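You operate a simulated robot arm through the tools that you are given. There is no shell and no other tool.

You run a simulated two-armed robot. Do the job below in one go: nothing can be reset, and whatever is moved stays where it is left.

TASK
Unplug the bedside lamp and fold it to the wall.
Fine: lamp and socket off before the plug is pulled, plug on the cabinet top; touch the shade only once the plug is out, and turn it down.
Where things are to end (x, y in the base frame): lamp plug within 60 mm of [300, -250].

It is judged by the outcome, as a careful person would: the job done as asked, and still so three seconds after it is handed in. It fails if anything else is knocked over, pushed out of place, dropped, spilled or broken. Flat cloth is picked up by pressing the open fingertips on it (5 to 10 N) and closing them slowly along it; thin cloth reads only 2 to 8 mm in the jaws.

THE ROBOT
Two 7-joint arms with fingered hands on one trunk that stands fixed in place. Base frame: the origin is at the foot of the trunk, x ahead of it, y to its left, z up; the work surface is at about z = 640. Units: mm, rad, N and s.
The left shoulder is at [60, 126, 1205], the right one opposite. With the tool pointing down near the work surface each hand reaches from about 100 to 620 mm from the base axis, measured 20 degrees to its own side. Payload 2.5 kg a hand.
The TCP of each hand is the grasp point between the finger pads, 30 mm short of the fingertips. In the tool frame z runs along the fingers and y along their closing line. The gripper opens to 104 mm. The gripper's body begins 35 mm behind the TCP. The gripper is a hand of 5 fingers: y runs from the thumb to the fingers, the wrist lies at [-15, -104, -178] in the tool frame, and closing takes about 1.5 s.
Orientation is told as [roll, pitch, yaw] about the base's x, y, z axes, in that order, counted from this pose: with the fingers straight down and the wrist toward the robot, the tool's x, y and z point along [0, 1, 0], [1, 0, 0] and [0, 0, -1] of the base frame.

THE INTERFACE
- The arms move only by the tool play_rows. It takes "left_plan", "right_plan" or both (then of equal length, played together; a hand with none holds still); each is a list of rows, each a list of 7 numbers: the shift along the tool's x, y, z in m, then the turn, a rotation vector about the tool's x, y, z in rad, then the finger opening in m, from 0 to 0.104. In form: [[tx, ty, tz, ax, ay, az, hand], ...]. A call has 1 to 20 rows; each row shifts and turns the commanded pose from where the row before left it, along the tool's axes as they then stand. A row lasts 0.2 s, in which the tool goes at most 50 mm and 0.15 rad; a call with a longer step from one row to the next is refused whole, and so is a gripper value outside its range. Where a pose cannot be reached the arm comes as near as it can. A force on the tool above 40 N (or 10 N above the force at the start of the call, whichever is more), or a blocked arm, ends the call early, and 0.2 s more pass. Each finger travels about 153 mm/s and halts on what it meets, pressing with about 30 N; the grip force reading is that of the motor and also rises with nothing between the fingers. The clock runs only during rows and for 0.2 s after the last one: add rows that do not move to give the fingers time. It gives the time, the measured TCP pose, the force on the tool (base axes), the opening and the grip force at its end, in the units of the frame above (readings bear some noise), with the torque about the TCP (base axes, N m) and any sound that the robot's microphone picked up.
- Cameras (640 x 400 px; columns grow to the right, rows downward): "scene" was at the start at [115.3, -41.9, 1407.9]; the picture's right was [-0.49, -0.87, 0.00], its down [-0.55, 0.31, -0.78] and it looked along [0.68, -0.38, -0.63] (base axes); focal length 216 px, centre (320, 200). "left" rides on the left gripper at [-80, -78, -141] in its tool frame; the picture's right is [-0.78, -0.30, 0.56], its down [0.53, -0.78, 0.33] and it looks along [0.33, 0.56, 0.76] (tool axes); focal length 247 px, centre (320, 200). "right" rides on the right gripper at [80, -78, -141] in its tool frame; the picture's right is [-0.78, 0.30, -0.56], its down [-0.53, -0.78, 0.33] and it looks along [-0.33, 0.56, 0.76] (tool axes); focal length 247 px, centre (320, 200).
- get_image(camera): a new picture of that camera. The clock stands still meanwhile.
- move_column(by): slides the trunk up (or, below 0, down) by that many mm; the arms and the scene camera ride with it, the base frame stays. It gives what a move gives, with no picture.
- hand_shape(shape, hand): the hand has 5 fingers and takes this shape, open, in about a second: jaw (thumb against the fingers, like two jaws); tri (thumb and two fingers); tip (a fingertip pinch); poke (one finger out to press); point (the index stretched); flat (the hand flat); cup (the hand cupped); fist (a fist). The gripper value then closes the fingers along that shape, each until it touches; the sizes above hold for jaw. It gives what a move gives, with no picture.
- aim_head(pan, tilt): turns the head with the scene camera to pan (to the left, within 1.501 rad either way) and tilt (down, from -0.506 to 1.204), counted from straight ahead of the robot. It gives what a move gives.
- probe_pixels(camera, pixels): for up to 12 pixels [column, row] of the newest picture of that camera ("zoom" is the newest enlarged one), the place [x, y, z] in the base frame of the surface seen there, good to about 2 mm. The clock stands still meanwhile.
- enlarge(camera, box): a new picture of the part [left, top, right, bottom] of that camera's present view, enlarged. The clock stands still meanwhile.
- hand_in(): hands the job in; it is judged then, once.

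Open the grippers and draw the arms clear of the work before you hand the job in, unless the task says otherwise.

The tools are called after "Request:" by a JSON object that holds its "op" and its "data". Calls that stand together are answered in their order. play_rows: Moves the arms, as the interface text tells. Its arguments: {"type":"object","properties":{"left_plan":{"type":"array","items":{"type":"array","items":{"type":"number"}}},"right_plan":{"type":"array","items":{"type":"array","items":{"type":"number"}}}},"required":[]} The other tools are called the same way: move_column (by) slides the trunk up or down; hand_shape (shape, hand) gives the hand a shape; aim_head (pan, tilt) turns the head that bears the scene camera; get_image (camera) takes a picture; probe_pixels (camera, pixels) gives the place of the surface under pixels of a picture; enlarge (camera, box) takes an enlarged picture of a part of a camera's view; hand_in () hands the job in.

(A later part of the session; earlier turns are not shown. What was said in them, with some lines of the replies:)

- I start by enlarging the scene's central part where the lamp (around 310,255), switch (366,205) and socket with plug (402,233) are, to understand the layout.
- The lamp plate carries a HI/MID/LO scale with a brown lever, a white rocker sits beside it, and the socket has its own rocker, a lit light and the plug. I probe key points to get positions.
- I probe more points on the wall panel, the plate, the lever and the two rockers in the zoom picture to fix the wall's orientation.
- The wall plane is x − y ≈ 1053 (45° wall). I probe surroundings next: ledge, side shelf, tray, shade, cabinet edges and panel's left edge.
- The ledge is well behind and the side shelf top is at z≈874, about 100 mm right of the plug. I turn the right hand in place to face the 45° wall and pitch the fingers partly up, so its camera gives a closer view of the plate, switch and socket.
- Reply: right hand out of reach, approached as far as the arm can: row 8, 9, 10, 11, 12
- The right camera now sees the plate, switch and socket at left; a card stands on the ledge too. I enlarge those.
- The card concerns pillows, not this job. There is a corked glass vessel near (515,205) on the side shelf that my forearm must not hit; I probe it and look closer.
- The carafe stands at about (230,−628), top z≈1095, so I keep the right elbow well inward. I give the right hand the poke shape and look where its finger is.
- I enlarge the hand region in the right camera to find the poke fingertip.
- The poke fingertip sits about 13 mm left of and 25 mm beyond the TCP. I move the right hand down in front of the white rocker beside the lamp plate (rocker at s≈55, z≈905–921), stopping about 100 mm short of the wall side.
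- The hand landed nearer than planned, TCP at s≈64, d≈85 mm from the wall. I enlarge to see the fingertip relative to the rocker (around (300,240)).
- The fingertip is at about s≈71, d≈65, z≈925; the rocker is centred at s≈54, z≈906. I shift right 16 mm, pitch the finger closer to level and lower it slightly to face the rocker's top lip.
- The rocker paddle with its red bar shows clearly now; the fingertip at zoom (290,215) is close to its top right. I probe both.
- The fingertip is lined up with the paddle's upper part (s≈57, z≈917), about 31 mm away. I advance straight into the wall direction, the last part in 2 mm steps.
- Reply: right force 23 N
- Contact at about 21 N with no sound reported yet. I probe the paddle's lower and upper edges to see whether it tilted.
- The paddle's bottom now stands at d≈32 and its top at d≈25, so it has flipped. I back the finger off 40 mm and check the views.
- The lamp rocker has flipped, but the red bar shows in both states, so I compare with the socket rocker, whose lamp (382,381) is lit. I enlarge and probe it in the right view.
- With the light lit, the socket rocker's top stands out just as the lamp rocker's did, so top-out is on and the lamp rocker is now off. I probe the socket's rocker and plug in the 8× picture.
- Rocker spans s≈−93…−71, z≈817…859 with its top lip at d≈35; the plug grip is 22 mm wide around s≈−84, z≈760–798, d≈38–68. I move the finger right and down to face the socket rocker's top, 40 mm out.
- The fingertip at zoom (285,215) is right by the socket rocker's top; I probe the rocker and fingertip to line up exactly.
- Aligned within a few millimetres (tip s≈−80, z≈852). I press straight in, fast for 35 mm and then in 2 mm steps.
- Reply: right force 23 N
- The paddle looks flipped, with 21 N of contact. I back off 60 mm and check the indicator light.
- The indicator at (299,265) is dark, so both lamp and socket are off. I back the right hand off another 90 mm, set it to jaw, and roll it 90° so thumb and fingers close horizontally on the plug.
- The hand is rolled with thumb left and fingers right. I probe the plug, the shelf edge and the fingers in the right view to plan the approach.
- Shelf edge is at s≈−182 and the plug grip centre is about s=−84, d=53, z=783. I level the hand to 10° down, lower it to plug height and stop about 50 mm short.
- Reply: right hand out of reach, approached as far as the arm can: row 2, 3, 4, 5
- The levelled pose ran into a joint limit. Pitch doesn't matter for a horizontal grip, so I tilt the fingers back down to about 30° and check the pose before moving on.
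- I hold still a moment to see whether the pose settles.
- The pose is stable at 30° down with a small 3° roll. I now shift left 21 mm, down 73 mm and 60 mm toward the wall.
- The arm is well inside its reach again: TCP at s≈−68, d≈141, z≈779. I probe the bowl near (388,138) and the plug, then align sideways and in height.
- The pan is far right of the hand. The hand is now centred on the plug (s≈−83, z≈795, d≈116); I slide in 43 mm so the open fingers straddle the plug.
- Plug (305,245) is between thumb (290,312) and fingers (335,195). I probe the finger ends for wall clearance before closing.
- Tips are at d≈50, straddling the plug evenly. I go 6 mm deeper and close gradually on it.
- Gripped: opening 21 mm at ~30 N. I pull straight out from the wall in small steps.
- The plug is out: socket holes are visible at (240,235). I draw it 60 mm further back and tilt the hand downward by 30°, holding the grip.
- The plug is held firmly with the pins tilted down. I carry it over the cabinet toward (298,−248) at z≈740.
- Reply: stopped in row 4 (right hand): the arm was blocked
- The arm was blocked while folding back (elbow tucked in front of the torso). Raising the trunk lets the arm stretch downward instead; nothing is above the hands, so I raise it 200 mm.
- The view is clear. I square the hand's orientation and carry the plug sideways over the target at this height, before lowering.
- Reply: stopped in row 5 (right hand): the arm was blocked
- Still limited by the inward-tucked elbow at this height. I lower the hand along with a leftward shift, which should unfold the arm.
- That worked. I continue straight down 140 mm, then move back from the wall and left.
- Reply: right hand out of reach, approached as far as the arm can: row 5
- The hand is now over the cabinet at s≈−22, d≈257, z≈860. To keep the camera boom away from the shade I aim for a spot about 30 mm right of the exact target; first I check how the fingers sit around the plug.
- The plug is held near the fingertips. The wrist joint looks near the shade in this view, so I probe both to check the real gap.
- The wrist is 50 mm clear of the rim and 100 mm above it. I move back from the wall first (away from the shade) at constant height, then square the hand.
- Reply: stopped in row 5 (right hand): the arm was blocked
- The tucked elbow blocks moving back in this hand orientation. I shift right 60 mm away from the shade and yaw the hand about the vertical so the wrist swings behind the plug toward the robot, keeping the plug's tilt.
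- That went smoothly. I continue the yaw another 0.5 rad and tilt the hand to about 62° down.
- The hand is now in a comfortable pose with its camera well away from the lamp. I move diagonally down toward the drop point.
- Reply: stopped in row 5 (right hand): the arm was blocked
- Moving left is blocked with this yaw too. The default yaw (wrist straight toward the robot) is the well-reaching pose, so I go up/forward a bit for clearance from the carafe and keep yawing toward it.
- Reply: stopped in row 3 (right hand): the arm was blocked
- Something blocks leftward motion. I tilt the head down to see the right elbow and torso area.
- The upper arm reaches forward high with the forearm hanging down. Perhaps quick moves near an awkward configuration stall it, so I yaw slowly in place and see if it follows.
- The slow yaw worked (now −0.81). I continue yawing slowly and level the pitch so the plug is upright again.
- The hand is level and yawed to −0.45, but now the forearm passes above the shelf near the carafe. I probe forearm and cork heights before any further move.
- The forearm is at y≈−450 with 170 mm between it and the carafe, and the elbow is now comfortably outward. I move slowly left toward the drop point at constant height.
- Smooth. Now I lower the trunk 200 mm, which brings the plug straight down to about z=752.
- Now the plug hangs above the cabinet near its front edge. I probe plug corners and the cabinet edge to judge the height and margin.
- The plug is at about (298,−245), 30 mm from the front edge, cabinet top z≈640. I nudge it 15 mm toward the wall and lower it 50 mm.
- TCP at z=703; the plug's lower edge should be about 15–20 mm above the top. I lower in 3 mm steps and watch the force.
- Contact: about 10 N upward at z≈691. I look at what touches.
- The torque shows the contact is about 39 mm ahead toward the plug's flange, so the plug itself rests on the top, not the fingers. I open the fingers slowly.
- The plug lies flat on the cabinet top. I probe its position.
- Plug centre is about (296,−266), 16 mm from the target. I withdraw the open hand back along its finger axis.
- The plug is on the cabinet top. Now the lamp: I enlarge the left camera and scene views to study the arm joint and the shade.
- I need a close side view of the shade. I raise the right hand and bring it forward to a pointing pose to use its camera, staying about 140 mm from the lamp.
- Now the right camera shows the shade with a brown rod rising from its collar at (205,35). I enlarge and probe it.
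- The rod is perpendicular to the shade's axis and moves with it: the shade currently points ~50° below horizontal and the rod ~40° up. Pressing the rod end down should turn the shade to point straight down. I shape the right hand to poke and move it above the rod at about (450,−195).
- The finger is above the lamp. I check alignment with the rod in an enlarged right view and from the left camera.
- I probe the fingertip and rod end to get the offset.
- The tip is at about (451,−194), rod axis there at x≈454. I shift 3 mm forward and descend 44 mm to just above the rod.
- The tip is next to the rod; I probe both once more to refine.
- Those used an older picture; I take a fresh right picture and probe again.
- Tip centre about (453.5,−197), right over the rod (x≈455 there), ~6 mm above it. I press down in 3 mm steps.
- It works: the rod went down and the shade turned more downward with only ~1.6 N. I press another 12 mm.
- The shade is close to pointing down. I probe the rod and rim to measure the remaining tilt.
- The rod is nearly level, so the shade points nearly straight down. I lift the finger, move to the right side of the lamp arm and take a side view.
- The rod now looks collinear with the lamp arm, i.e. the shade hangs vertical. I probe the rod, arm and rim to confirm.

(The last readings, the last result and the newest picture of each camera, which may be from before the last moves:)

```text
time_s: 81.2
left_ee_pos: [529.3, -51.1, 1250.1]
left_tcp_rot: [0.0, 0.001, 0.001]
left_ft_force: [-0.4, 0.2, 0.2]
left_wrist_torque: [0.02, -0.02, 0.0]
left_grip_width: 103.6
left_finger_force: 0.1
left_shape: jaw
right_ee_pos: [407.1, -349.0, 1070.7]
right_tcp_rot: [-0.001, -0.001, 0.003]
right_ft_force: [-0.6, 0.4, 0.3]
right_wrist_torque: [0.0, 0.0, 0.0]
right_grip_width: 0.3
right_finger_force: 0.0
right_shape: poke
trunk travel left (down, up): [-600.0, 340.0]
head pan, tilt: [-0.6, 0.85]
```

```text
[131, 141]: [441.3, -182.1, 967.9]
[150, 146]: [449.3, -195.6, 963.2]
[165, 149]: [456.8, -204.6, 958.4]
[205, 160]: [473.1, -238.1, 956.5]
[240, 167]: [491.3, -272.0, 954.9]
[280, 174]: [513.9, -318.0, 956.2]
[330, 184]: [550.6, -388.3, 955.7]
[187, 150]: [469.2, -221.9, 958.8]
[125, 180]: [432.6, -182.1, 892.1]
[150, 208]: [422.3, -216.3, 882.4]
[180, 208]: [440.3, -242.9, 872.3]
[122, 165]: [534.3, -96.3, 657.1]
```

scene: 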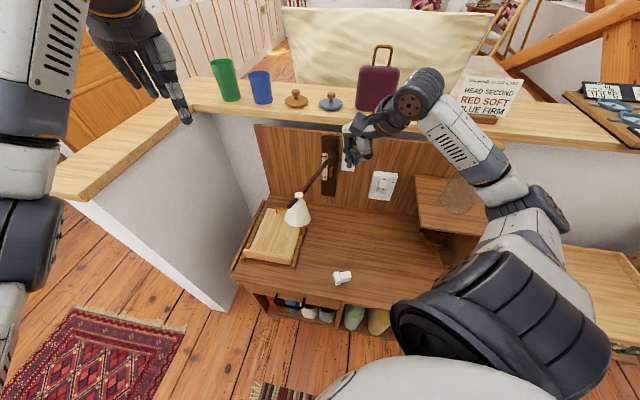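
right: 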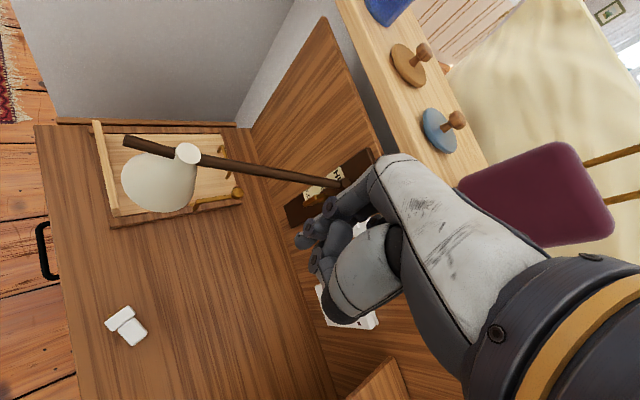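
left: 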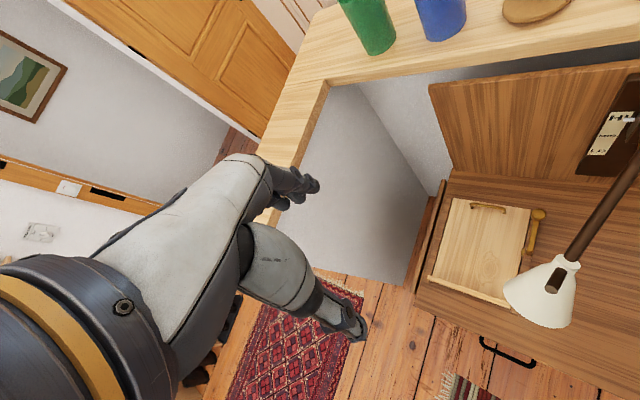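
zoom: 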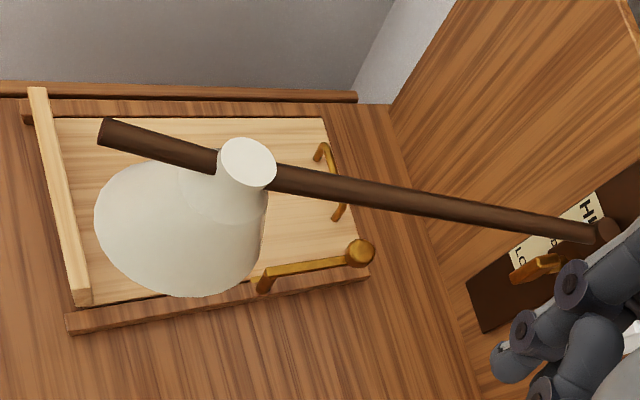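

The rod still rises ~19° and the rim plane confirms a 19° tilt, so the shade needs a bit more. I go back over the rod and press it further down, to level.

Request:
{"op": "play_rows", "data": {"right_plan": [[0.0247, 0.0078, 0, 0, 0, 0, 0], [0.0247, 0.0078, 0, 0, 0, 0, 0], [0.0247, 0.0078, 0, 0, 0, 0, 0], [0.0247, 0.0078, 0, 0, 0, 0, 0], [0.0247, 0.0078, 0, 0, 0, 0, 0], [0.0247, 0.0078, 0, 0, 0, 0, 0], [0, 0, 0.016, 0, 0, 0, 0], [0, 0, 0.016, 0, 0, 0, 0], [0, 0, 0.016, 0, 0, 0, 0], [0, 0, 0.012, 0, 0, 0, 0], [0, 0, 0, 0, 0, 0, 0]]}}

Request:
{"op": "get_image", "data": {"camera": "right"}}

Request:
{"op": "enlarge", "data": {"camera": "right", "box": [200, 180, 380, 320]}}

```text
time_s: 83.6
left_ee_pos: [530.0, -51.0, 1251.2]
left_tcp_rot: [0.0, 0.0, 0.001]
left_ft_force: [0.9, 0.6, 0.7]
left_wrist_torque: [0.03, 0.0, 0.02]
left_grip_width: 103.5
left_finger_force: 0.0
left_shape: jaw
right_ee_pos: [455.5, -200.3, 1011.0]
right_tcp_rot: [-0.003, -0.002, 0.003]
right_ft_force: [0.2, -0.1, 0.7]
right_wrist_torque: [-0.02, 0.04, 0.01]
right_grip_width: 0.0
right_finger_force: 0.2
right_shape: poke
trunk travel left (down, up): [-600.0, 340.0]
head pan, tilt: [-0.6, 0.85]
```

```text
taken
```

right: 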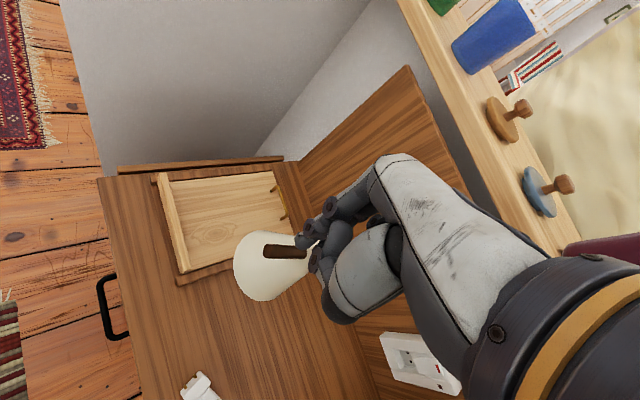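

```text
2.86 times, centred on (290, 250) of right
```

zoom: 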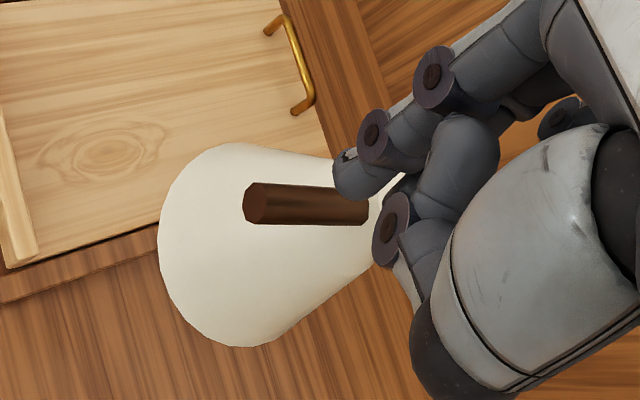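

I probe the rod and tip in this fresh picture to align before pressing.

Request:
{"op": "probe_pixels", "data": {"camera": "right", "pixels": [[272, 252], [285, 252], [295, 251], [305, 253], [298, 241], [303, 246], [285, 247], [285, 256]]}}

```text
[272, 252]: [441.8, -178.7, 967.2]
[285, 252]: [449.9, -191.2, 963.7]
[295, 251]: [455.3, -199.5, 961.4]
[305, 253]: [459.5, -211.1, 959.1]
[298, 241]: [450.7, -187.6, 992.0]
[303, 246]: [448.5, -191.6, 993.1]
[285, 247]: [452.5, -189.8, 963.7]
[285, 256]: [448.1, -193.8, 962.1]
```

Aligned within about 2 mm; remaining rod slope ≈12°. I press down from 1011 toward 981 in 3 mm steps.

Request:
{"op": "play_rows", "data": {"right_plan": [[0, -0.001, 0.006, 0, 0, 0, 0], [0, 0, 0.006, 0, 0, 0, 0], [0, 0, 0.003, 0, 0, 0, 0], [0, 0, 0.003, 0, 0, 0, 0], [0, 0, 0.003, 0, 0, 0, 0], [0, 0, 0.003, 0, 0, 0, 0], [0, 0, 0.003, 0, 0, 0, 0], [0, 0, 0.003, 0, 0, 0, 0], [0, 0, 0, 0, 0, 0, 0]]}}

Request:
{"op": "get_image", "data": {"camera": "right"}}

Request:
{"op": "probe_pixels", "data": {"camera": "right", "pixels": [[270, 245], [275, 248], [285, 248], [295, 250], [240, 260], [260, 295], [245, 280]]}}

```text
time_s: 85.6
left_ee_pos: [527.4, -50.5, 1250.7]
left_tcp_rot: [0.001, 0.001, 0.002]
left_ft_force: [0.2, -0.4, 0.1]
left_wrist_torque: [-0.01, -0.01, -0.01]
left_grip_width: 103.4
left_finger_force: 0.1
left_shape: jaw
right_ee_pos: [454.1, -201.3, 981.0]
right_tcp_rot: [-0.001, -0.003, 0.0]
right_ft_force: [-2.1, 3.8, 5.5]
right_wrist_torque: [0.07, 0.02, -0.02]
right_grip_width: 0.3
right_finger_force: 0.0
right_shape: poke
trunk travel left (down, up): [-600.0, 340.0]
head pan, tilt: [-0.6, 0.85]
```

```text
taken
```

right: 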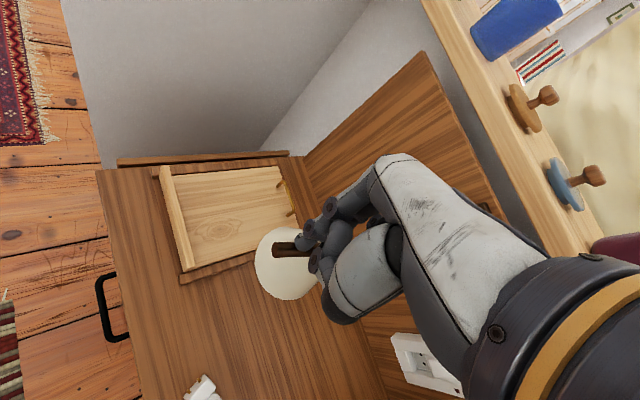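

```text
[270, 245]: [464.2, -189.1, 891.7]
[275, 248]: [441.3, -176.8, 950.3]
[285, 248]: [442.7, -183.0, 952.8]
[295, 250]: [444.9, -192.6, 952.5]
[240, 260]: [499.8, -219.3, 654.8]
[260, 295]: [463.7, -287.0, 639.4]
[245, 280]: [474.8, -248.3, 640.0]
```

The rod is now level (z≈950–953 along its length). I lift off, move to the right side and verify the shade's tilt.

Request:
{"op": "play_rows", "data": {"right_plan": [[0, 0, -0.015, 0, 0, 0, 0], [0, 0, -0.03, 0, 0, 0, 0], [0, 0, -0.035, 0, 0, 0, 0], [-0.02, -0.008, -0.01, 0, 0, 0, 0], [-0.025, -0.008, 0, 0, 0, 0, 0], [-0.025, -0.008, 0, 0, 0, 0, 0], [-0.025, -0.008, 0, 0, 0, 0, 0], [-0.025, -0.008, 0, 0, 0, 0, 0], [-0.025, -0.008, 0, 0, 0, 0, 0], [0, 0, 0, 0, 0, 0, 0]]}}

Request:
{"op": "get_image", "data": {"camera": "right"}}

Request:
{"op": "enlarge", "data": {"camera": "right", "box": [80, 100, 360, 240]}}

Request:
{"op": "enlarge", "data": {"camera": "scene", "box": [250, 120, 350, 240]}}

```text
time_s: 87.8
left_ee_pos: [528.8, -51.8, 1251.0]
left_tcp_rot: [0.001, -0.001, -0.001]
left_ft_force: [-0.8, 0.2, 0.5]
left_wrist_torque: [0.0, 0.01, -0.02]
left_grip_width: 103.7
left_finger_force: 0.0
left_shape: jaw
right_ee_pos: [404.9, -347.6, 1069.3]
right_tcp_rot: [-0.001, -0.001, 0.002]
right_ft_force: [1.0, 0.0, 0.3]
right_wrist_torque: [0.0, -0.02, 0.0]
right_grip_width: 0.0
right_finger_force: 0.1
right_shape: poke
trunk travel left (down, up): [-600.0, 340.0]
head pan, tilt: [-0.6, 0.85]
```

```text
taken
```

right: 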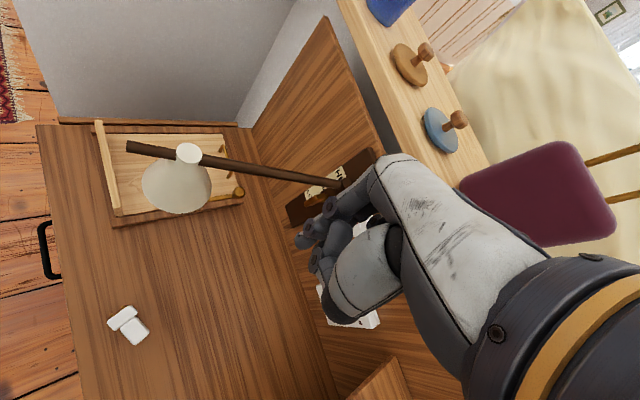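

```text
2.29 times, centred on (220, 170) of right
```

zoom: 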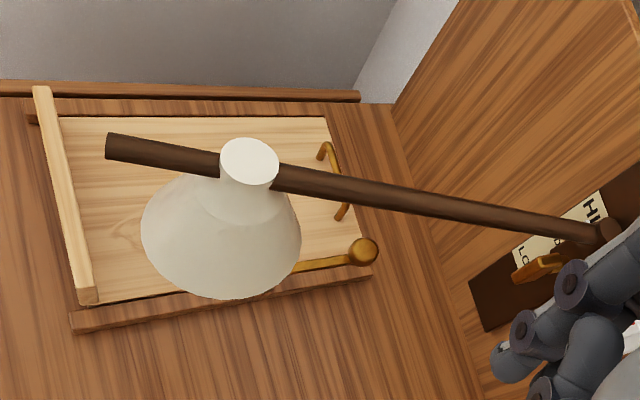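

```text
3.33 times, centred on (300, 180) of scene
```

zoom: 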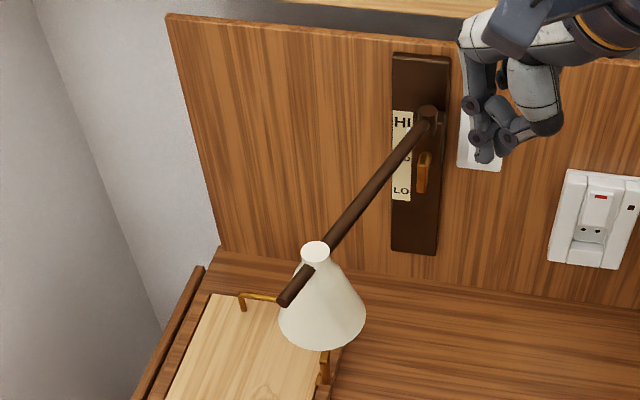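

The rod is collinear with the lamp arm and the shade hangs straight down. Next I fold the arm left: I reorient the right finger to point forward, to the right of the lamp arm.

Request:
{"op": "play_rows", "data": {"right_plan": [[0.003, 0.0125, 0, 0, 0, 0, 0], [0.003, 0.0125, 0, 0, 0, 0, 0], [0.003, 0.0125, 0, 0, 0, 0, 0], [0, 0, 0, -0.1356, 0, 0, 0], [0, 0, 0, -0.1356, 0, 0, 0], [0, 0, 0, -0.1356, 0, 0, 0], [0, 0, 0, -0.1356, 0, 0, 0], [0, 0, 0, -0.1356, 0, 0, 0], [0, 0, 0, -0.1356, 0, 0, 0], [0, 0, 0, -0.1356, 0, 0, 0], [0, 0, 0, -0.1356, 0, 0, 0], [0, 0, 0, -0.1356, 0, 0, 0], [0, 0, 0, 0, 0, 0, 0]]}}

Request:
{"op": "get_image", "data": {"camera": "right"}}

Request:
{"op": "get_image", "data": {"camera": "scene"}}

```text
time_s: 90.6
left_ee_pos: [529.0, -50.5, 1250.6]
left_tcp_rot: [0.001, 0.001, -0.001]
left_ft_force: [-0.3, 0.3, -0.5]
left_wrist_torque: [0.0, 0.0, 0.01]
left_grip_width: 103.5
left_finger_force: 0.0
left_shape: jaw
right_ee_pos: [442.2, -337.3, 1070.4]
right_tcp_rot: [-0.004, -1.222, 0.003]
right_ft_force: [0.2, -0.4, 0.5]
right_wrist_torque: [-0.02, -0.01, 0.01]
right_grip_width: 0.0
right_finger_force: 0.1
right_shape: poke
trunk travel left (down, up): [-600.0, 340.0]
head pan, tilt: [-0.6, 0.85]
```

```text
taken
```

right: 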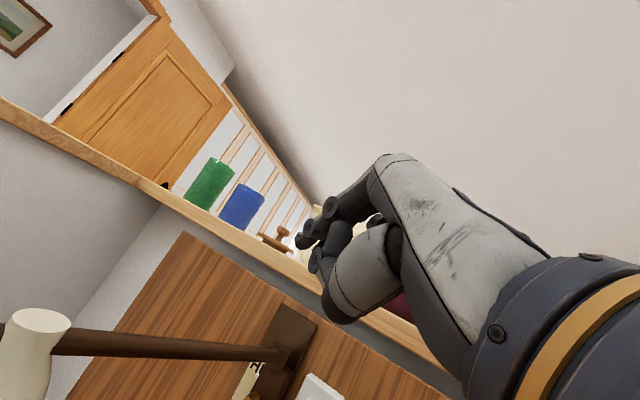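

```text
taken
```

scene: 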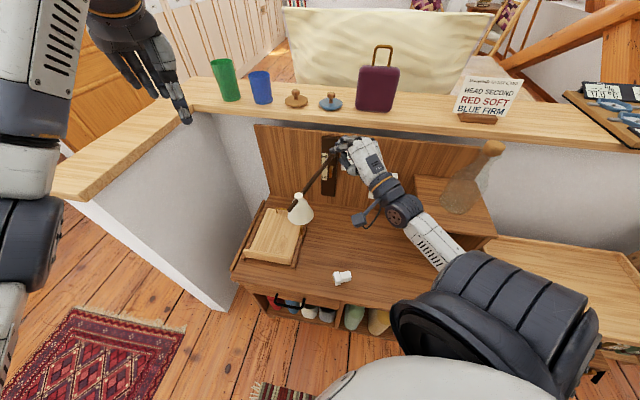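

Good pose. I lower the finger to arm height on the lamp arm's right side, with about 20 mm gap.

Request:
{"op": "play_rows", "data": {"right_plan": [[0.0064, -0.0214, 0.0073, 0, 0, 0, 0], [0.0064, -0.0214, 0.0073, 0, 0, 0, 0], [0.0064, -0.0214, 0.0073, 0, 0, 0, 0], [0.0064, -0.0214, 0.0073, 0, 0, 0, 0], [0.0064, -0.0214, 0.0073, 0, 0, 0, 0], [0, 0, 0, 0, 0, 0, 0]]}}

Request:
{"op": "get_image", "data": {"camera": "right"}}

Request:
{"op": "get_image", "data": {"camera": "scene"}}

```text
time_s: 92.0
left_ee_pos: [529.5, -52.4, 1249.7]
left_tcp_rot: [-0.001, -0.001, -0.001]
left_ft_force: [-0.3, -0.5, 0.0]
left_wrist_torque: [-0.02, 0.02, 0.0]
left_grip_width: 103.4
left_finger_force: 0.1
left_shape: jaw
right_ee_pos: [442.8, -304.3, 956.6]
right_tcp_rot: [-0.004, -1.221, 0.004]
right_ft_force: [0.5, 0.2, 1.2]
right_wrist_torque: [0.02, -0.01, 0.01]
right_grip_width: 0.0
right_finger_force: 0.0
right_shape: poke
trunk travel left (down, up): [-600.0, 340.0]
head pan, tilt: [-0.6, 0.85]
```

```text
taken
```

right: 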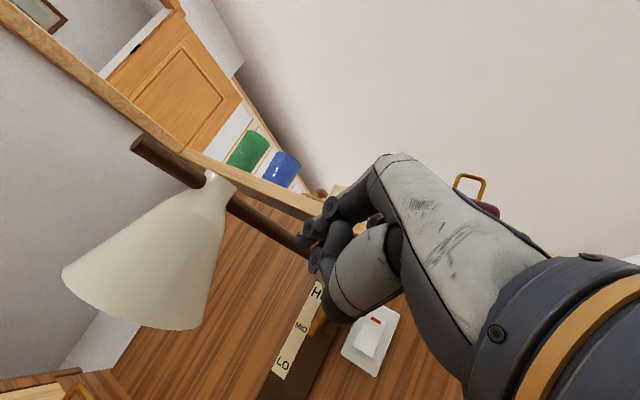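

```text
taken
```

scene: 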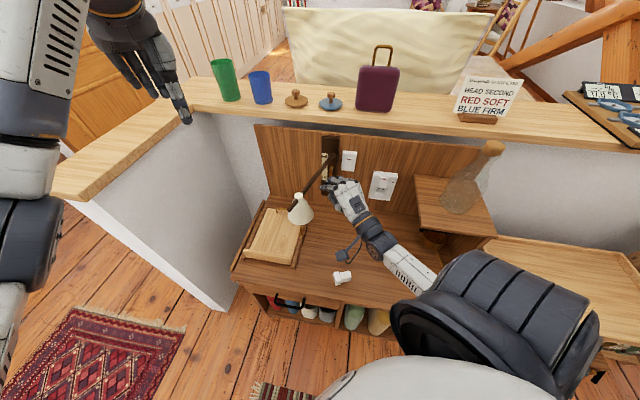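

The right camera shows the finger near the arm at (300,245). I probe tip and arm heights.

Request:
{"op": "probe_pixels", "data": {"camera": "right", "pixels": [[298, 240], [303, 246], [308, 232], [245, 210], [265, 222], [285, 237], [293, 246], [328, 208], [150, 150], [185, 172]]}}

```text
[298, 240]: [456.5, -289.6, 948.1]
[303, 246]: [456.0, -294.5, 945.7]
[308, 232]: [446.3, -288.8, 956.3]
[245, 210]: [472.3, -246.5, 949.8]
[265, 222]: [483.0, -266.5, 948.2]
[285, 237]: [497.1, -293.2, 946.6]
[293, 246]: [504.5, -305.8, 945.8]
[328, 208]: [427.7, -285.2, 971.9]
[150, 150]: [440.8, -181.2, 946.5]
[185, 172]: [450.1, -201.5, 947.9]
```

The finger is at the arm's height. I push the arm along its swing arc toward the left, first to roughly 45°.

Request:
{"op": "play_rows", "data": {"right_plan": [[0.005, 0.00303, 0.00832, 0, 0, 0, 0], [0.005, 0.00303, 0.00832, 0, 0, 0, 0], [0.0055, 0.00366, 0.01006, 0, 0, 0, 0], [0.0055, 0.00366, 0.01006, 0, 0, 0, 0], [0.0055, 0.00366, 0.01006, 0, 0, 0, 0], [0.003, 0.00434, 0.01194, 0, 0, 0, 0], [0.003, 0.00434, 0.01194, 0, 0, 0, 0], [0.003, 0.00434, 0.01194, 0, 0, 0, 0], [0, 0, 0, 0, 0, 0, 0]]}}

Request:
{"op": "get_image", "data": {"camera": "right"}}

Request:
{"op": "enlarge", "data": {"camera": "scene", "box": [240, 110, 420, 260]}}

```text
time_s: 94.0
left_ee_pos: [528.3, -51.7, 1250.9]
left_tcp_rot: [0.0, 0.001, -0.001]
left_ft_force: [-0.8, 0.1, 0.5]
left_wrist_torque: [-0.01, -0.03, 0.0]
left_grip_width: 103.3
left_finger_force: 0.1
left_shape: jaw
right_ee_pos: [529.9, -270.2, 956.6]
right_tcp_rot: [-0.002, -1.222, 0.003]
right_ft_force: [-0.3, 0.1, -0.2]
right_wrist_torque: [0.01, 0.02, -0.04]
right_grip_width: 0.2
right_finger_force: 0.1
right_shape: poke
trunk travel left (down, up): [-600.0, 340.0]
head pan, tilt: [-0.6, 0.85]
```

```text
taken
```

right: 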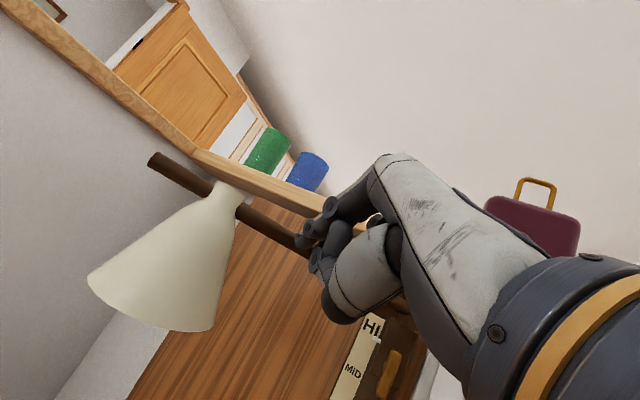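

```text
2.67 times, centred on (330, 185) of scene
```

zoom: 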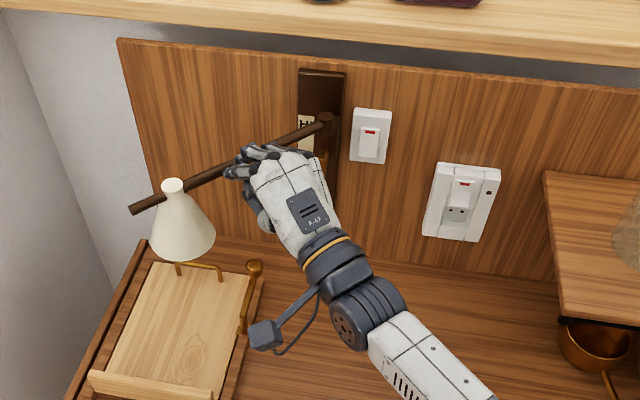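

The arm swings easily with no notable force, now near 45°. I continue the push to about 75°.

Request:
{"op": "play_rows", "data": {"right_plan": [[-0.00043, 0.00448, 0.01231, 0, 0, 0, 0], [-0.00043, 0.00448, 0.01231, 0, 0, 0, 0], [-0.00043, 0.00448, 0.01231, 0, 0, 0, 0], [-0.0038, 0.00431, 0.01184, 0, 0, 0, 0], [-0.0038, 0.00431, 0.01184, 0, 0, 0, 0], [-0.0038, 0.00431, 0.01184, 0, 0, 0, 0], [0, 0, 0, 0, 0, 0, 0]]}}

Request:
{"op": "get_image", "data": {"camera": "right"}}

Request:
{"op": "enlarge", "data": {"camera": "scene", "box": [240, 110, 420, 260]}}

```text
time_s: 95.6
left_ee_pos: [528.7, -50.5, 1250.9]
left_tcp_rot: [0.0, 0.0, -0.001]
left_ft_force: [0.4, 0.3, -0.1]
left_wrist_torque: [0.0, 0.0, 0.01]
left_grip_width: 103.6
left_finger_force: 0.1
left_shape: jaw
right_ee_pos: [606.4, -283.4, 957.5]
right_tcp_rot: [-0.002, -1.222, 0.003]
right_ft_force: [0.3, 0.8, 0.3]
right_wrist_torque: [-0.02, 0.01, 0.0]
right_grip_width: 0.0
right_finger_force: 0.0
right_shape: poke
trunk travel left (down, up): [-600.0, 340.0]
head pan, tilt: [-0.6, 0.85]
```

```text
taken
```

right: 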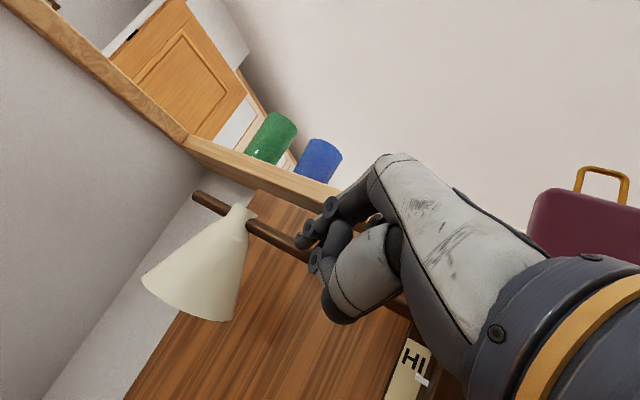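

```text
2.67 times, centred on (330, 185) of scene
```

zoom: 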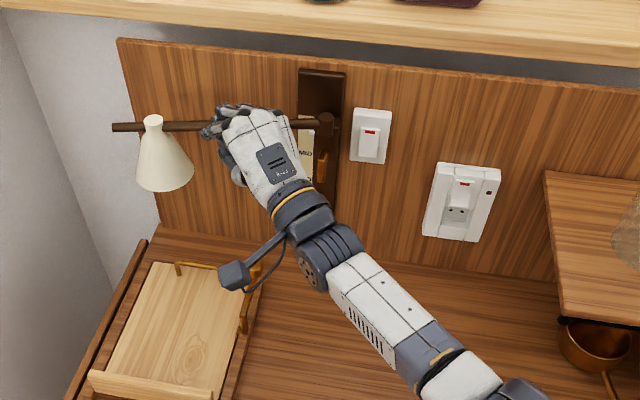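

The arm is near 75°. I probe its current line and the left partition before the last push.

Request:
{"op": "probe_pixels", "data": {"camera": "zoom", "pixels": [[117, 127], [135, 126], [190, 125], [310, 123], [327, 118], [140, 182], [190, 180], [165, 186], [60, 120], [90, 180], [125, 60], [153, 120]]}}

```text
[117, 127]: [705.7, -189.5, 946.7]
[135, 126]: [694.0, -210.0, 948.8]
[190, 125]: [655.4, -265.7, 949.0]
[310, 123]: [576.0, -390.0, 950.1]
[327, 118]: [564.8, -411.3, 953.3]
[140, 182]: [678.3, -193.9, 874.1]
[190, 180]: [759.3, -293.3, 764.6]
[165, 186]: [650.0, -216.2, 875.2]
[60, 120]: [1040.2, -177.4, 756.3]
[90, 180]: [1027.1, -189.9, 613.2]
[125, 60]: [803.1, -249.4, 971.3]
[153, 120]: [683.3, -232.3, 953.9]
```

The arm is at ~78° with free space to its left. I push the last bit toward parallel with the wall.

Request:
{"op": "play_rows", "data": {"right_plan": [[-0.0069, 0.00381, 0.01047, 0, 0, 0, 0], [-0.0069, 0.00381, 0.01047, 0, 0, 0, 0], [-0.0046, 0.00254, 0.00698, 0, 0, 0, 0], [0, 0, 0, 0, 0, 0, 0]]}}

Request:
{"op": "get_image", "data": {"camera": "right"}}

Request:
{"op": "enlarge", "data": {"camera": "scene", "box": [240, 110, 420, 260]}}

Request:
{"op": "probe_pixels", "data": {"camera": "zoom", "pixels": [[120, 118], [135, 118], [185, 118], [310, 122], [150, 180], [175, 180]]}}

```text
time_s: 96.6
left_ee_pos: [528.3, -50.4, 1251.0]
left_tcp_rot: [-0.003, -0.002, 0.001]
left_ft_force: [0.4, -0.1, -0.5]
left_wrist_torque: [0.03, -0.05, 0.07]
left_grip_width: 103.8
left_finger_force: 0.1
left_shape: jaw
right_ee_pos: [635.7, -297.5, 960.1]
right_tcp_rot: [-0.006, -1.228, 0.008]
right_ft_force: [-7.1, 10.4, 4.3]
right_wrist_torque: [0.11, 0.03, 0.11]
right_grip_width: 0.4
right_finger_force: 0.0
right_shape: poke
trunk travel left (down, up): [-600.0, 340.0]
head pan, tilt: [-0.6, 0.85]
```

```text
taken
```

right: 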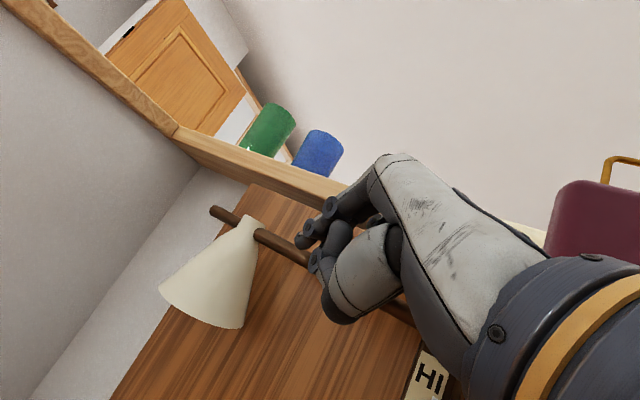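

```text
2.67 times, centred on (330, 185) of scene
```

zoom: 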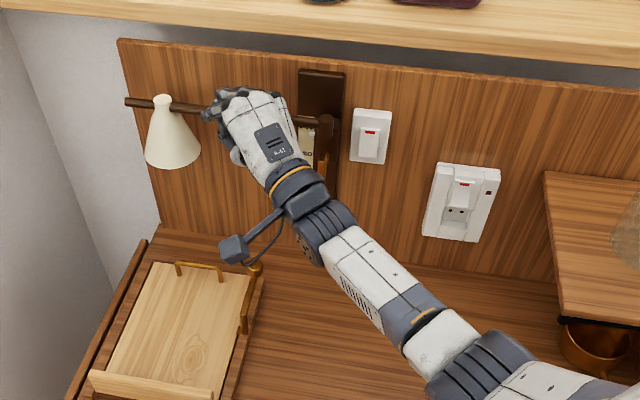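

```text
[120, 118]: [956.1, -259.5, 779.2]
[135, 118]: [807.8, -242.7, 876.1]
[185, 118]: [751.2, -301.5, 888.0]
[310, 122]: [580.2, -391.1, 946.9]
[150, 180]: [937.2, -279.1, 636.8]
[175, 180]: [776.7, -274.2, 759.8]
```

A 13 N reaction suggests the arm is at its stop. I probe the arm's line at the right pixels.

Request:
{"op": "probe_pixels", "data": {"camera": "zoom", "pixels": [[130, 102], [143, 103], [190, 108], [315, 121], [165, 100], [150, 160], [195, 158], [170, 164]]}}

```text
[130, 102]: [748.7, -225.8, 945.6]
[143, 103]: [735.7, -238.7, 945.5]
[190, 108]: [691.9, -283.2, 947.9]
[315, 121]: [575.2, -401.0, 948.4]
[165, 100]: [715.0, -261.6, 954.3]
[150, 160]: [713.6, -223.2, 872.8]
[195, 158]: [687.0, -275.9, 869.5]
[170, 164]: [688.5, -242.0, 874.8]
```

The arm is parallel to the wall (d≈55 all along), so it is folded. I withdraw the finger straight back from the wall and check that it stays.

Request:
{"op": "play_rows", "data": {"right_plan": [[0.0053, -0.0018, -0.005, 0, 0, 0, 0], [0.0106, -0.00363, -0.00997, 0, 0, 0, 0], [0.0106, -0.00363, -0.00997, 0, 0, 0, 0], [0.0106, -0.00363, -0.00997, 0, 0, 0, 0], [0.0106, -0.00363, -0.00997, 0, 0, 0, 0], [0.0106, -0.00363, -0.00997, 0, 0, 0, 0], [0, 0, 0, 0, 0, 0, 0]]}}

Request:
{"op": "get_image", "data": {"camera": "right"}}

Request:
{"op": "enlarge", "data": {"camera": "scene", "box": [240, 110, 420, 260]}}

```text
time_s: 98.2
left_ee_pos: [528.6, -50.7, 1250.4]
left_tcp_rot: [0.0, 0.001, -0.002]
left_ft_force: [-0.9, 0.1, 1.1]
left_wrist_torque: [-0.02, 0.0, 0.0]
left_grip_width: 103.6
left_finger_force: 0.0
left_shape: jaw
right_ee_pos: [577.8, -242.6, 957.9]
right_tcp_rot: [-0.002, -1.223, 0.004]
right_ft_force: [0.6, 0.2, 0.1]
right_wrist_torque: [0.0, -0.01, -0.03]
right_grip_width: 0.2
right_finger_force: 0.1
right_shape: poke
trunk travel left (down, up): [-600.0, 340.0]
head pan, tilt: [-0.6, 0.85]
```

```text
taken
```

right: 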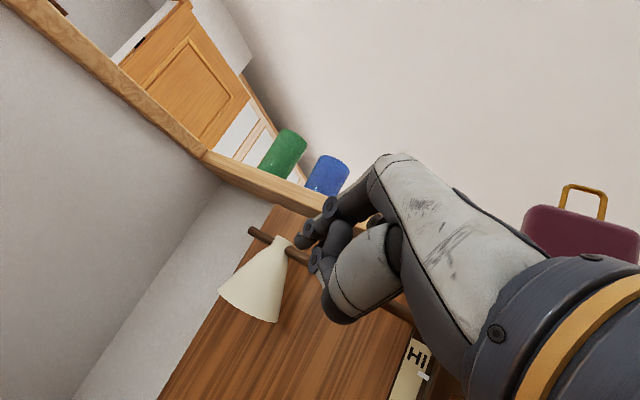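

```text
2.67 times, centred on (330, 185) of scene
```

zoom: 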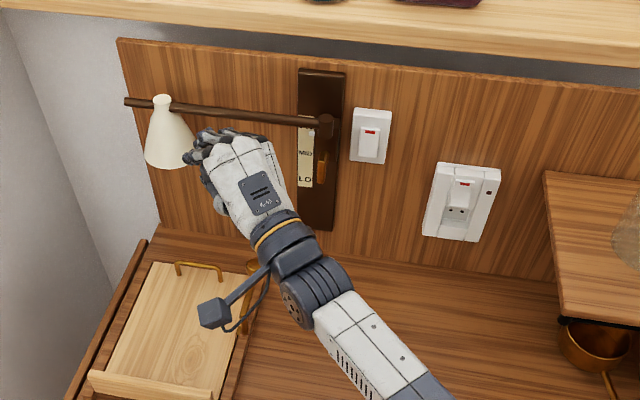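

The arm stays folded with the shade hanging down. I draw the right hand back and up, clear of the lamp.

Request:
{"op": "play_rows", "data": {"right_plan": [[-0.0096, 0.00735, -0.0208, 0, 0, 0, 0], [-0.0096, 0.00735, -0.0208, 0, 0, 0, 0], [-0.0096, 0.00735, -0.0208, 0, 0, 0, 0], [-0.0096, 0.00735, -0.0208, 0, 0, 0, 0], [-0.0096, 0.00735, -0.0208, 0, 0, 0, 0], [-0.0096, 0.00735, -0.0208, 0, 0, 0, 0], [-0.0096, 0.00735, -0.0208, 0, 0, 0, 0], [-0.0096, 0.00735, -0.0208, 0, 0, 0, 0], [0, 0, 0, 0, 0, 0, 0]]}}

Request:
{"op": "hand_shape", "data": {"hand": "right", "shape": "jaw"}}

Request:
{"op": "play_rows", "data": {"right_plan": [[0, 0, 0, 0.1356, 0, 0, 0.104], [0, 0, 0, 0.1356, 0, 0, 0.104], [0, 0, 0, 0.1356, 0, 0, 0.104], [0, 0, 0, 0.1356, 0, 0, 0.104], [0, 0, 0, 0.1356, 0, 0, 0.104], [0, 0, 0, 0.1356, 0, 0, 0.104], [0, 0, 0, 0.1356, 0, 0, 0.104], [0, 0, 0, 0.1356, 0, 0, 0.104], [0, 0, 0, 0.1356, 0, 0, 0.104], [0, 0, 0, 0, 0, 0, 0.104]]}}

Request:
{"op": "get_image", "data": {"camera": "scene"}}

Request:
{"op": "get_image", "data": {"camera": "right"}}

```text
time_s: 100.2
left_ee_pos: [528.8, -52.4, 1251.1]
left_tcp_rot: [0.001, 0.001, 0.0]
left_ft_force: [-0.2, 0.5, -0.3]
left_wrist_torque: [0.01, -0.01, 0.0]
left_grip_width: 103.6
left_finger_force: 0.0
left_shape: jaw
right_ee_pos: [441.3, -320.5, 1069.5]
right_tcp_rot: [-0.002, -1.222, 0.003]
right_ft_force: [-0.2, -0.2, -0.1]
right_wrist_torque: [-0.03, -0.03, -0.01]
right_grip_width: 0.0
right_finger_force: 0.0
right_shape: poke
trunk travel left (down, up): [-600.0, 340.0]
head pan, tilt: [-0.6, 0.85]
```

```text
time_s: 101.1
left_ee_pos: [528.3, -51.2, 1251.3]
left_tcp_rot: [0.001, 0.0, 0.0]
left_ft_force: [-0.2, 0.3, -0.4]
left_wrist_torque: [-0.01, 0.02, -0.01]
left_grip_width: 103.9
left_finger_force: 0.1
left_shape: jaw
right_ee_pos: [441.4, -320.7, 1069.5]
right_tcp_rot: [-0.002, -1.22, 0.004]
right_ft_force: [0.2, 0.3, -0.4]
right_wrist_torque: [0.02, 0.02, -0.04]
right_grip_width: 103.9
right_finger_force: 0.0
right_shape: jaw
trunk travel left (down, up): [-600.0, 340.0]
head pan, tilt: [-0.6, 0.85]
```

```text
time_s: 103.3
left_ee_pos: [528.7, -52.9, 1251.2]
left_tcp_rot: [0.0, 0.0, 0.0]
left_ft_force: [0.4, -0.5, 0.4]
left_wrist_torque: [0.02, 0.01, 0.0]
left_grip_width: 103.5
left_finger_force: 0.1
left_shape: jaw
right_ee_pos: [440.7, -320.9, 1069.7]
right_tcp_rot: [-0.001, 0.002, 0.0]
right_ft_force: [0.5, -0.2, 0.0]
right_wrist_torque: [0.01, 0.0, -0.02]
right_grip_width: 103.7
right_finger_force: 0.1
right_shape: jaw
trunk travel left (down, up): [-600.0, 340.0]
head pan, tilt: [-0.6, 0.85]
```

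```text
taken
```

scene: 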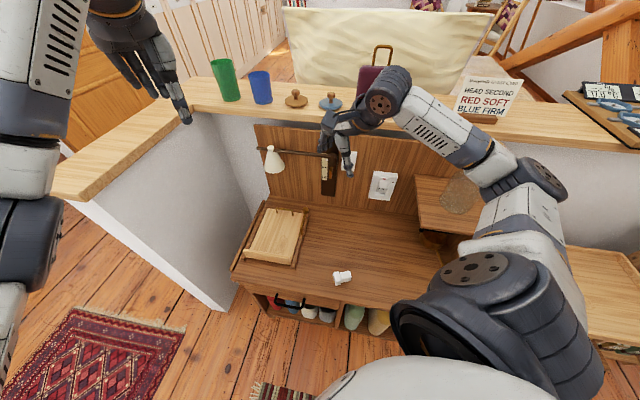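

```text
taken
```

right: 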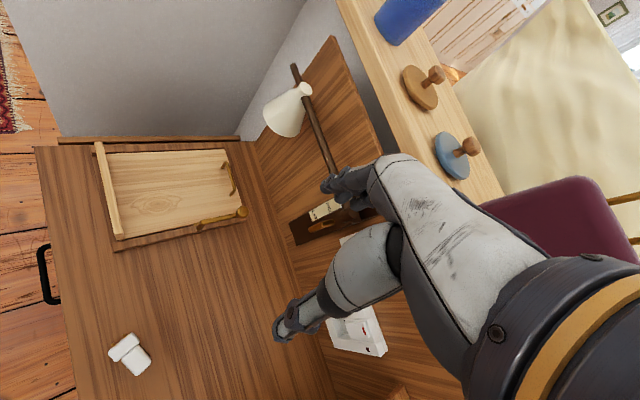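

I move the right hand back to its starting place and then verify all final states.

Request:
{"op": "play_rows", "data": {"right_plan": [[-0.01, -0.022, -0.01, 0, 0, 0, 0.104], [-0.01, -0.022, -0.01, 0, 0, 0, 0.104], [-0.01, -0.022, -0.01, 0, 0, 0, 0.104], [-0.01, -0.022, -0.01, 0, 0, 0, 0.104], [-0.01, -0.022, -0.01, 0, 0, 0, 0.104], [0, 0, 0, 0, 0, 0, 0.104]]}}

Request:
{"op": "get_image", "data": {"camera": "scene"}}

Request:
{"op": "enlarge", "data": {"camera": "scene", "box": [230, 110, 430, 310]}}

Request:
{"op": "probe_pixels", "data": {"camera": "scene", "pixels": [[338, 278], [347, 278], [342, 277], [258, 148], [265, 150], [300, 152], [262, 172], [285, 172]]}}

```text
time_s: 104.5
left_ee_pos: [529.0, -51.7, 1250.7]
left_tcp_rot: [0.001, 0.002, 0.0]
left_ft_force: [-0.5, 0.3, 0.5]
left_wrist_torque: [0.0, 0.0, 0.01]
left_grip_width: 103.7
left_finger_force: 0.1
left_shape: jaw
right_ee_pos: [349.4, -324.6, 1102.9]
right_tcp_rot: [0.1, -0.009, 0.118]
right_ft_force: [0.0, -0.5, 0.3]
right_wrist_torque: [-0.01, -0.02, 0.02]
right_grip_width: 103.8
right_finger_force: 0.1
right_shape: jaw
trunk travel left (down, up): [-600.0, 340.0]
head pan, tilt: [-0.6, 0.85]
stopped in row 6 (right hand): the arm was blocked; the commanded pose is now the measured one
```

```text
taken
```

scene: 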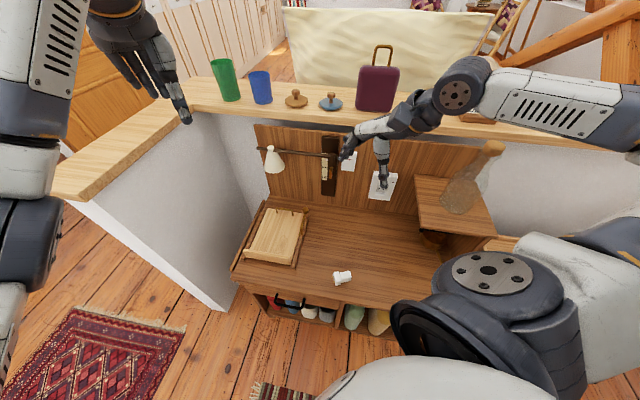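

```text
2.00 times, centred on (330, 210) of scene
```

zoom: 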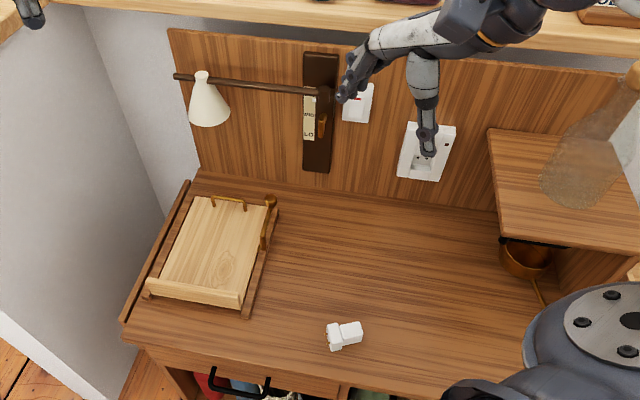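

```text
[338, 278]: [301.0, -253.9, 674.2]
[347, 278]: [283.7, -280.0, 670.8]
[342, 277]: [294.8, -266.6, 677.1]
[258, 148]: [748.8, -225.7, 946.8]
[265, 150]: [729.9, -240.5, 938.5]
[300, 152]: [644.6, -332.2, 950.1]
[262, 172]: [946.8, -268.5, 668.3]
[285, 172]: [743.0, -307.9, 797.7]
```

The lamp is folded and the plug at (293,−267). The arm stopped short of its start pose; I check that forearm and elbow are clear of the card and carafe.

Request:
{"op": "probe_pixels", "data": {"camera": "scene", "pixels": [[540, 100], [500, 95], [600, 110], [455, 92], [490, 150], [620, 250], [590, 290], [484, 120]]}}

Request:
{"op": "get_image", "data": {"camera": "right"}}

Request:
{"op": "enlarge", "data": {"camera": "scene", "box": [330, 40, 640, 240]}}

```text
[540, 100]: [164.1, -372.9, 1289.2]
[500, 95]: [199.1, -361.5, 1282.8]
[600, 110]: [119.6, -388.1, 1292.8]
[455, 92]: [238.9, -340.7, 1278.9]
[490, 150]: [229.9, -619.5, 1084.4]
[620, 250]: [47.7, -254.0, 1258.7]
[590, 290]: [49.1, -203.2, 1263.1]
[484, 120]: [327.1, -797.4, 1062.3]
```

```text
taken
```

right: 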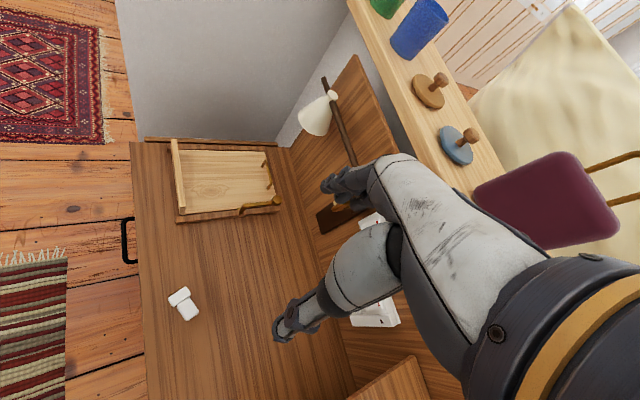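

```text
2.00 times, centred on (485, 140) of scene
```

zoom: 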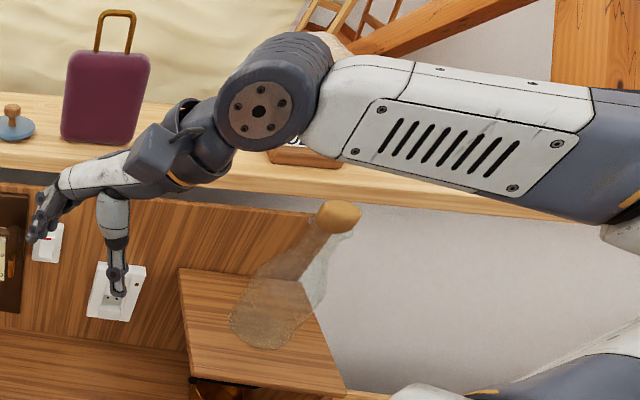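

Everything is clear of the forearm. I do a last check of the rockers, lamp and plug from the left camera after a short still period.

Request:
{"op": "play_rows", "data": {"right_plan": [[0, 0, 0, 0, 0, 0, 0.104], [0, 0, 0, 0, 0, 0, 0.104], [0, 0, 0, 0, 0, 0, 0.104], [0, 0, 0, 0, 0, 0, 0.104], [0, 0, 0, 0, 0, 0, 0.104]]}}

Request:
{"op": "get_image", "data": {"camera": "left"}}

Request:
{"op": "enlarge", "data": {"camera": "scene", "box": [310, 130, 430, 220]}}

```text
time_s: 105.7
left_ee_pos: [530.1, -52.2, 1250.7]
left_tcp_rot: [-0.001, -0.001, 0.0]
left_ft_force: [0.6, 0.4, 0.7]
left_wrist_torque: [-0.01, 0.0, -0.01]
left_grip_width: 103.5
left_finger_force: 0.0
left_shape: jaw
right_ee_pos: [350.1, -326.2, 1101.5]
right_tcp_rot: [0.104, -0.007, 0.12]
right_ft_force: [0.0, 0.2, 0.1]
right_wrist_torque: [-0.02, 0.0, 0.01]
right_grip_width: 104.0
right_finger_force: 0.0
right_shape: jaw
trunk travel left (down, up): [-600.0, 340.0]
head pan, tilt: [-0.6, 0.85]
```

```text
taken
```

left: 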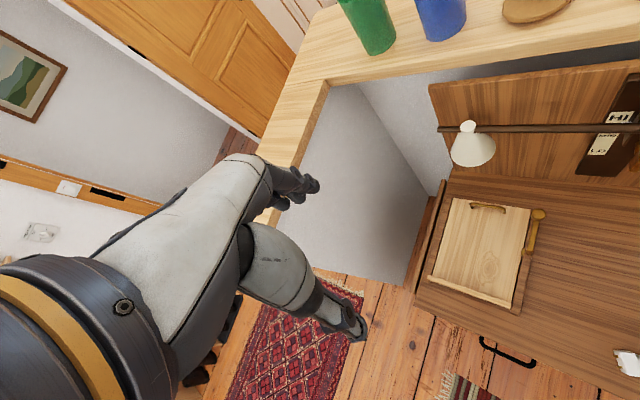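

```text
4.44 times, centred on (370, 175) of scene
```

zoom: 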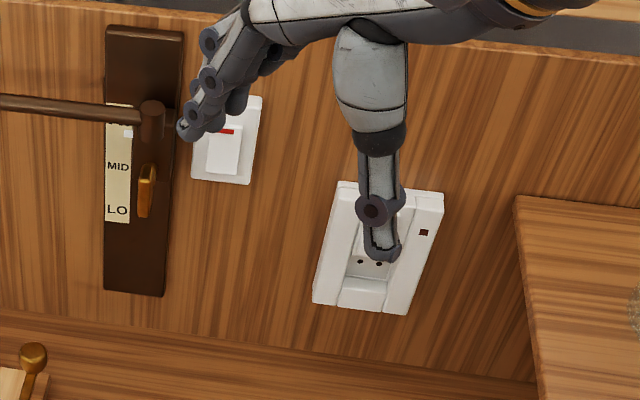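

Lamp folded flat with its shade down, socket light dark, plug on the cabinet top near (294,−267), both grippers open and clear. I hand the job in.

Request:
{"op": "hand_in", "data": {}}

```text
The job is handed in.
```

The bedside lamp is unplugged and folded flat to the wall with its shade pointing straight down, and I've handed the job in.

- **Switches:** I turned off the rocker beside the lamp plate and then the socket rocker before pulling the plug. The socket's light went dark. I couldn't see whether the lamp itself was lit. I took its rocker's original position as on because the socket's rocker stood the same way while its light was lit.
- **Plug:** It lies flat on the cabinet top at about (295, -267), roughly 17 mm from the target.
- **Shade:** I touched the shade only after the plug was out. I turned it down by pressing the rod on its collar, and it now hangs within about 3° of vertical.
- **Lamp arm:** It swung to the left and sits parallel to the wall, about 55 mm out. It stayed there when I let go.
- **Surroundings:** In the final views nothing else looked moved or knocked over. Both grippers are open and clear. The right arm stopped about 50 mm short of its starting pose, well away from the carafe and the card.
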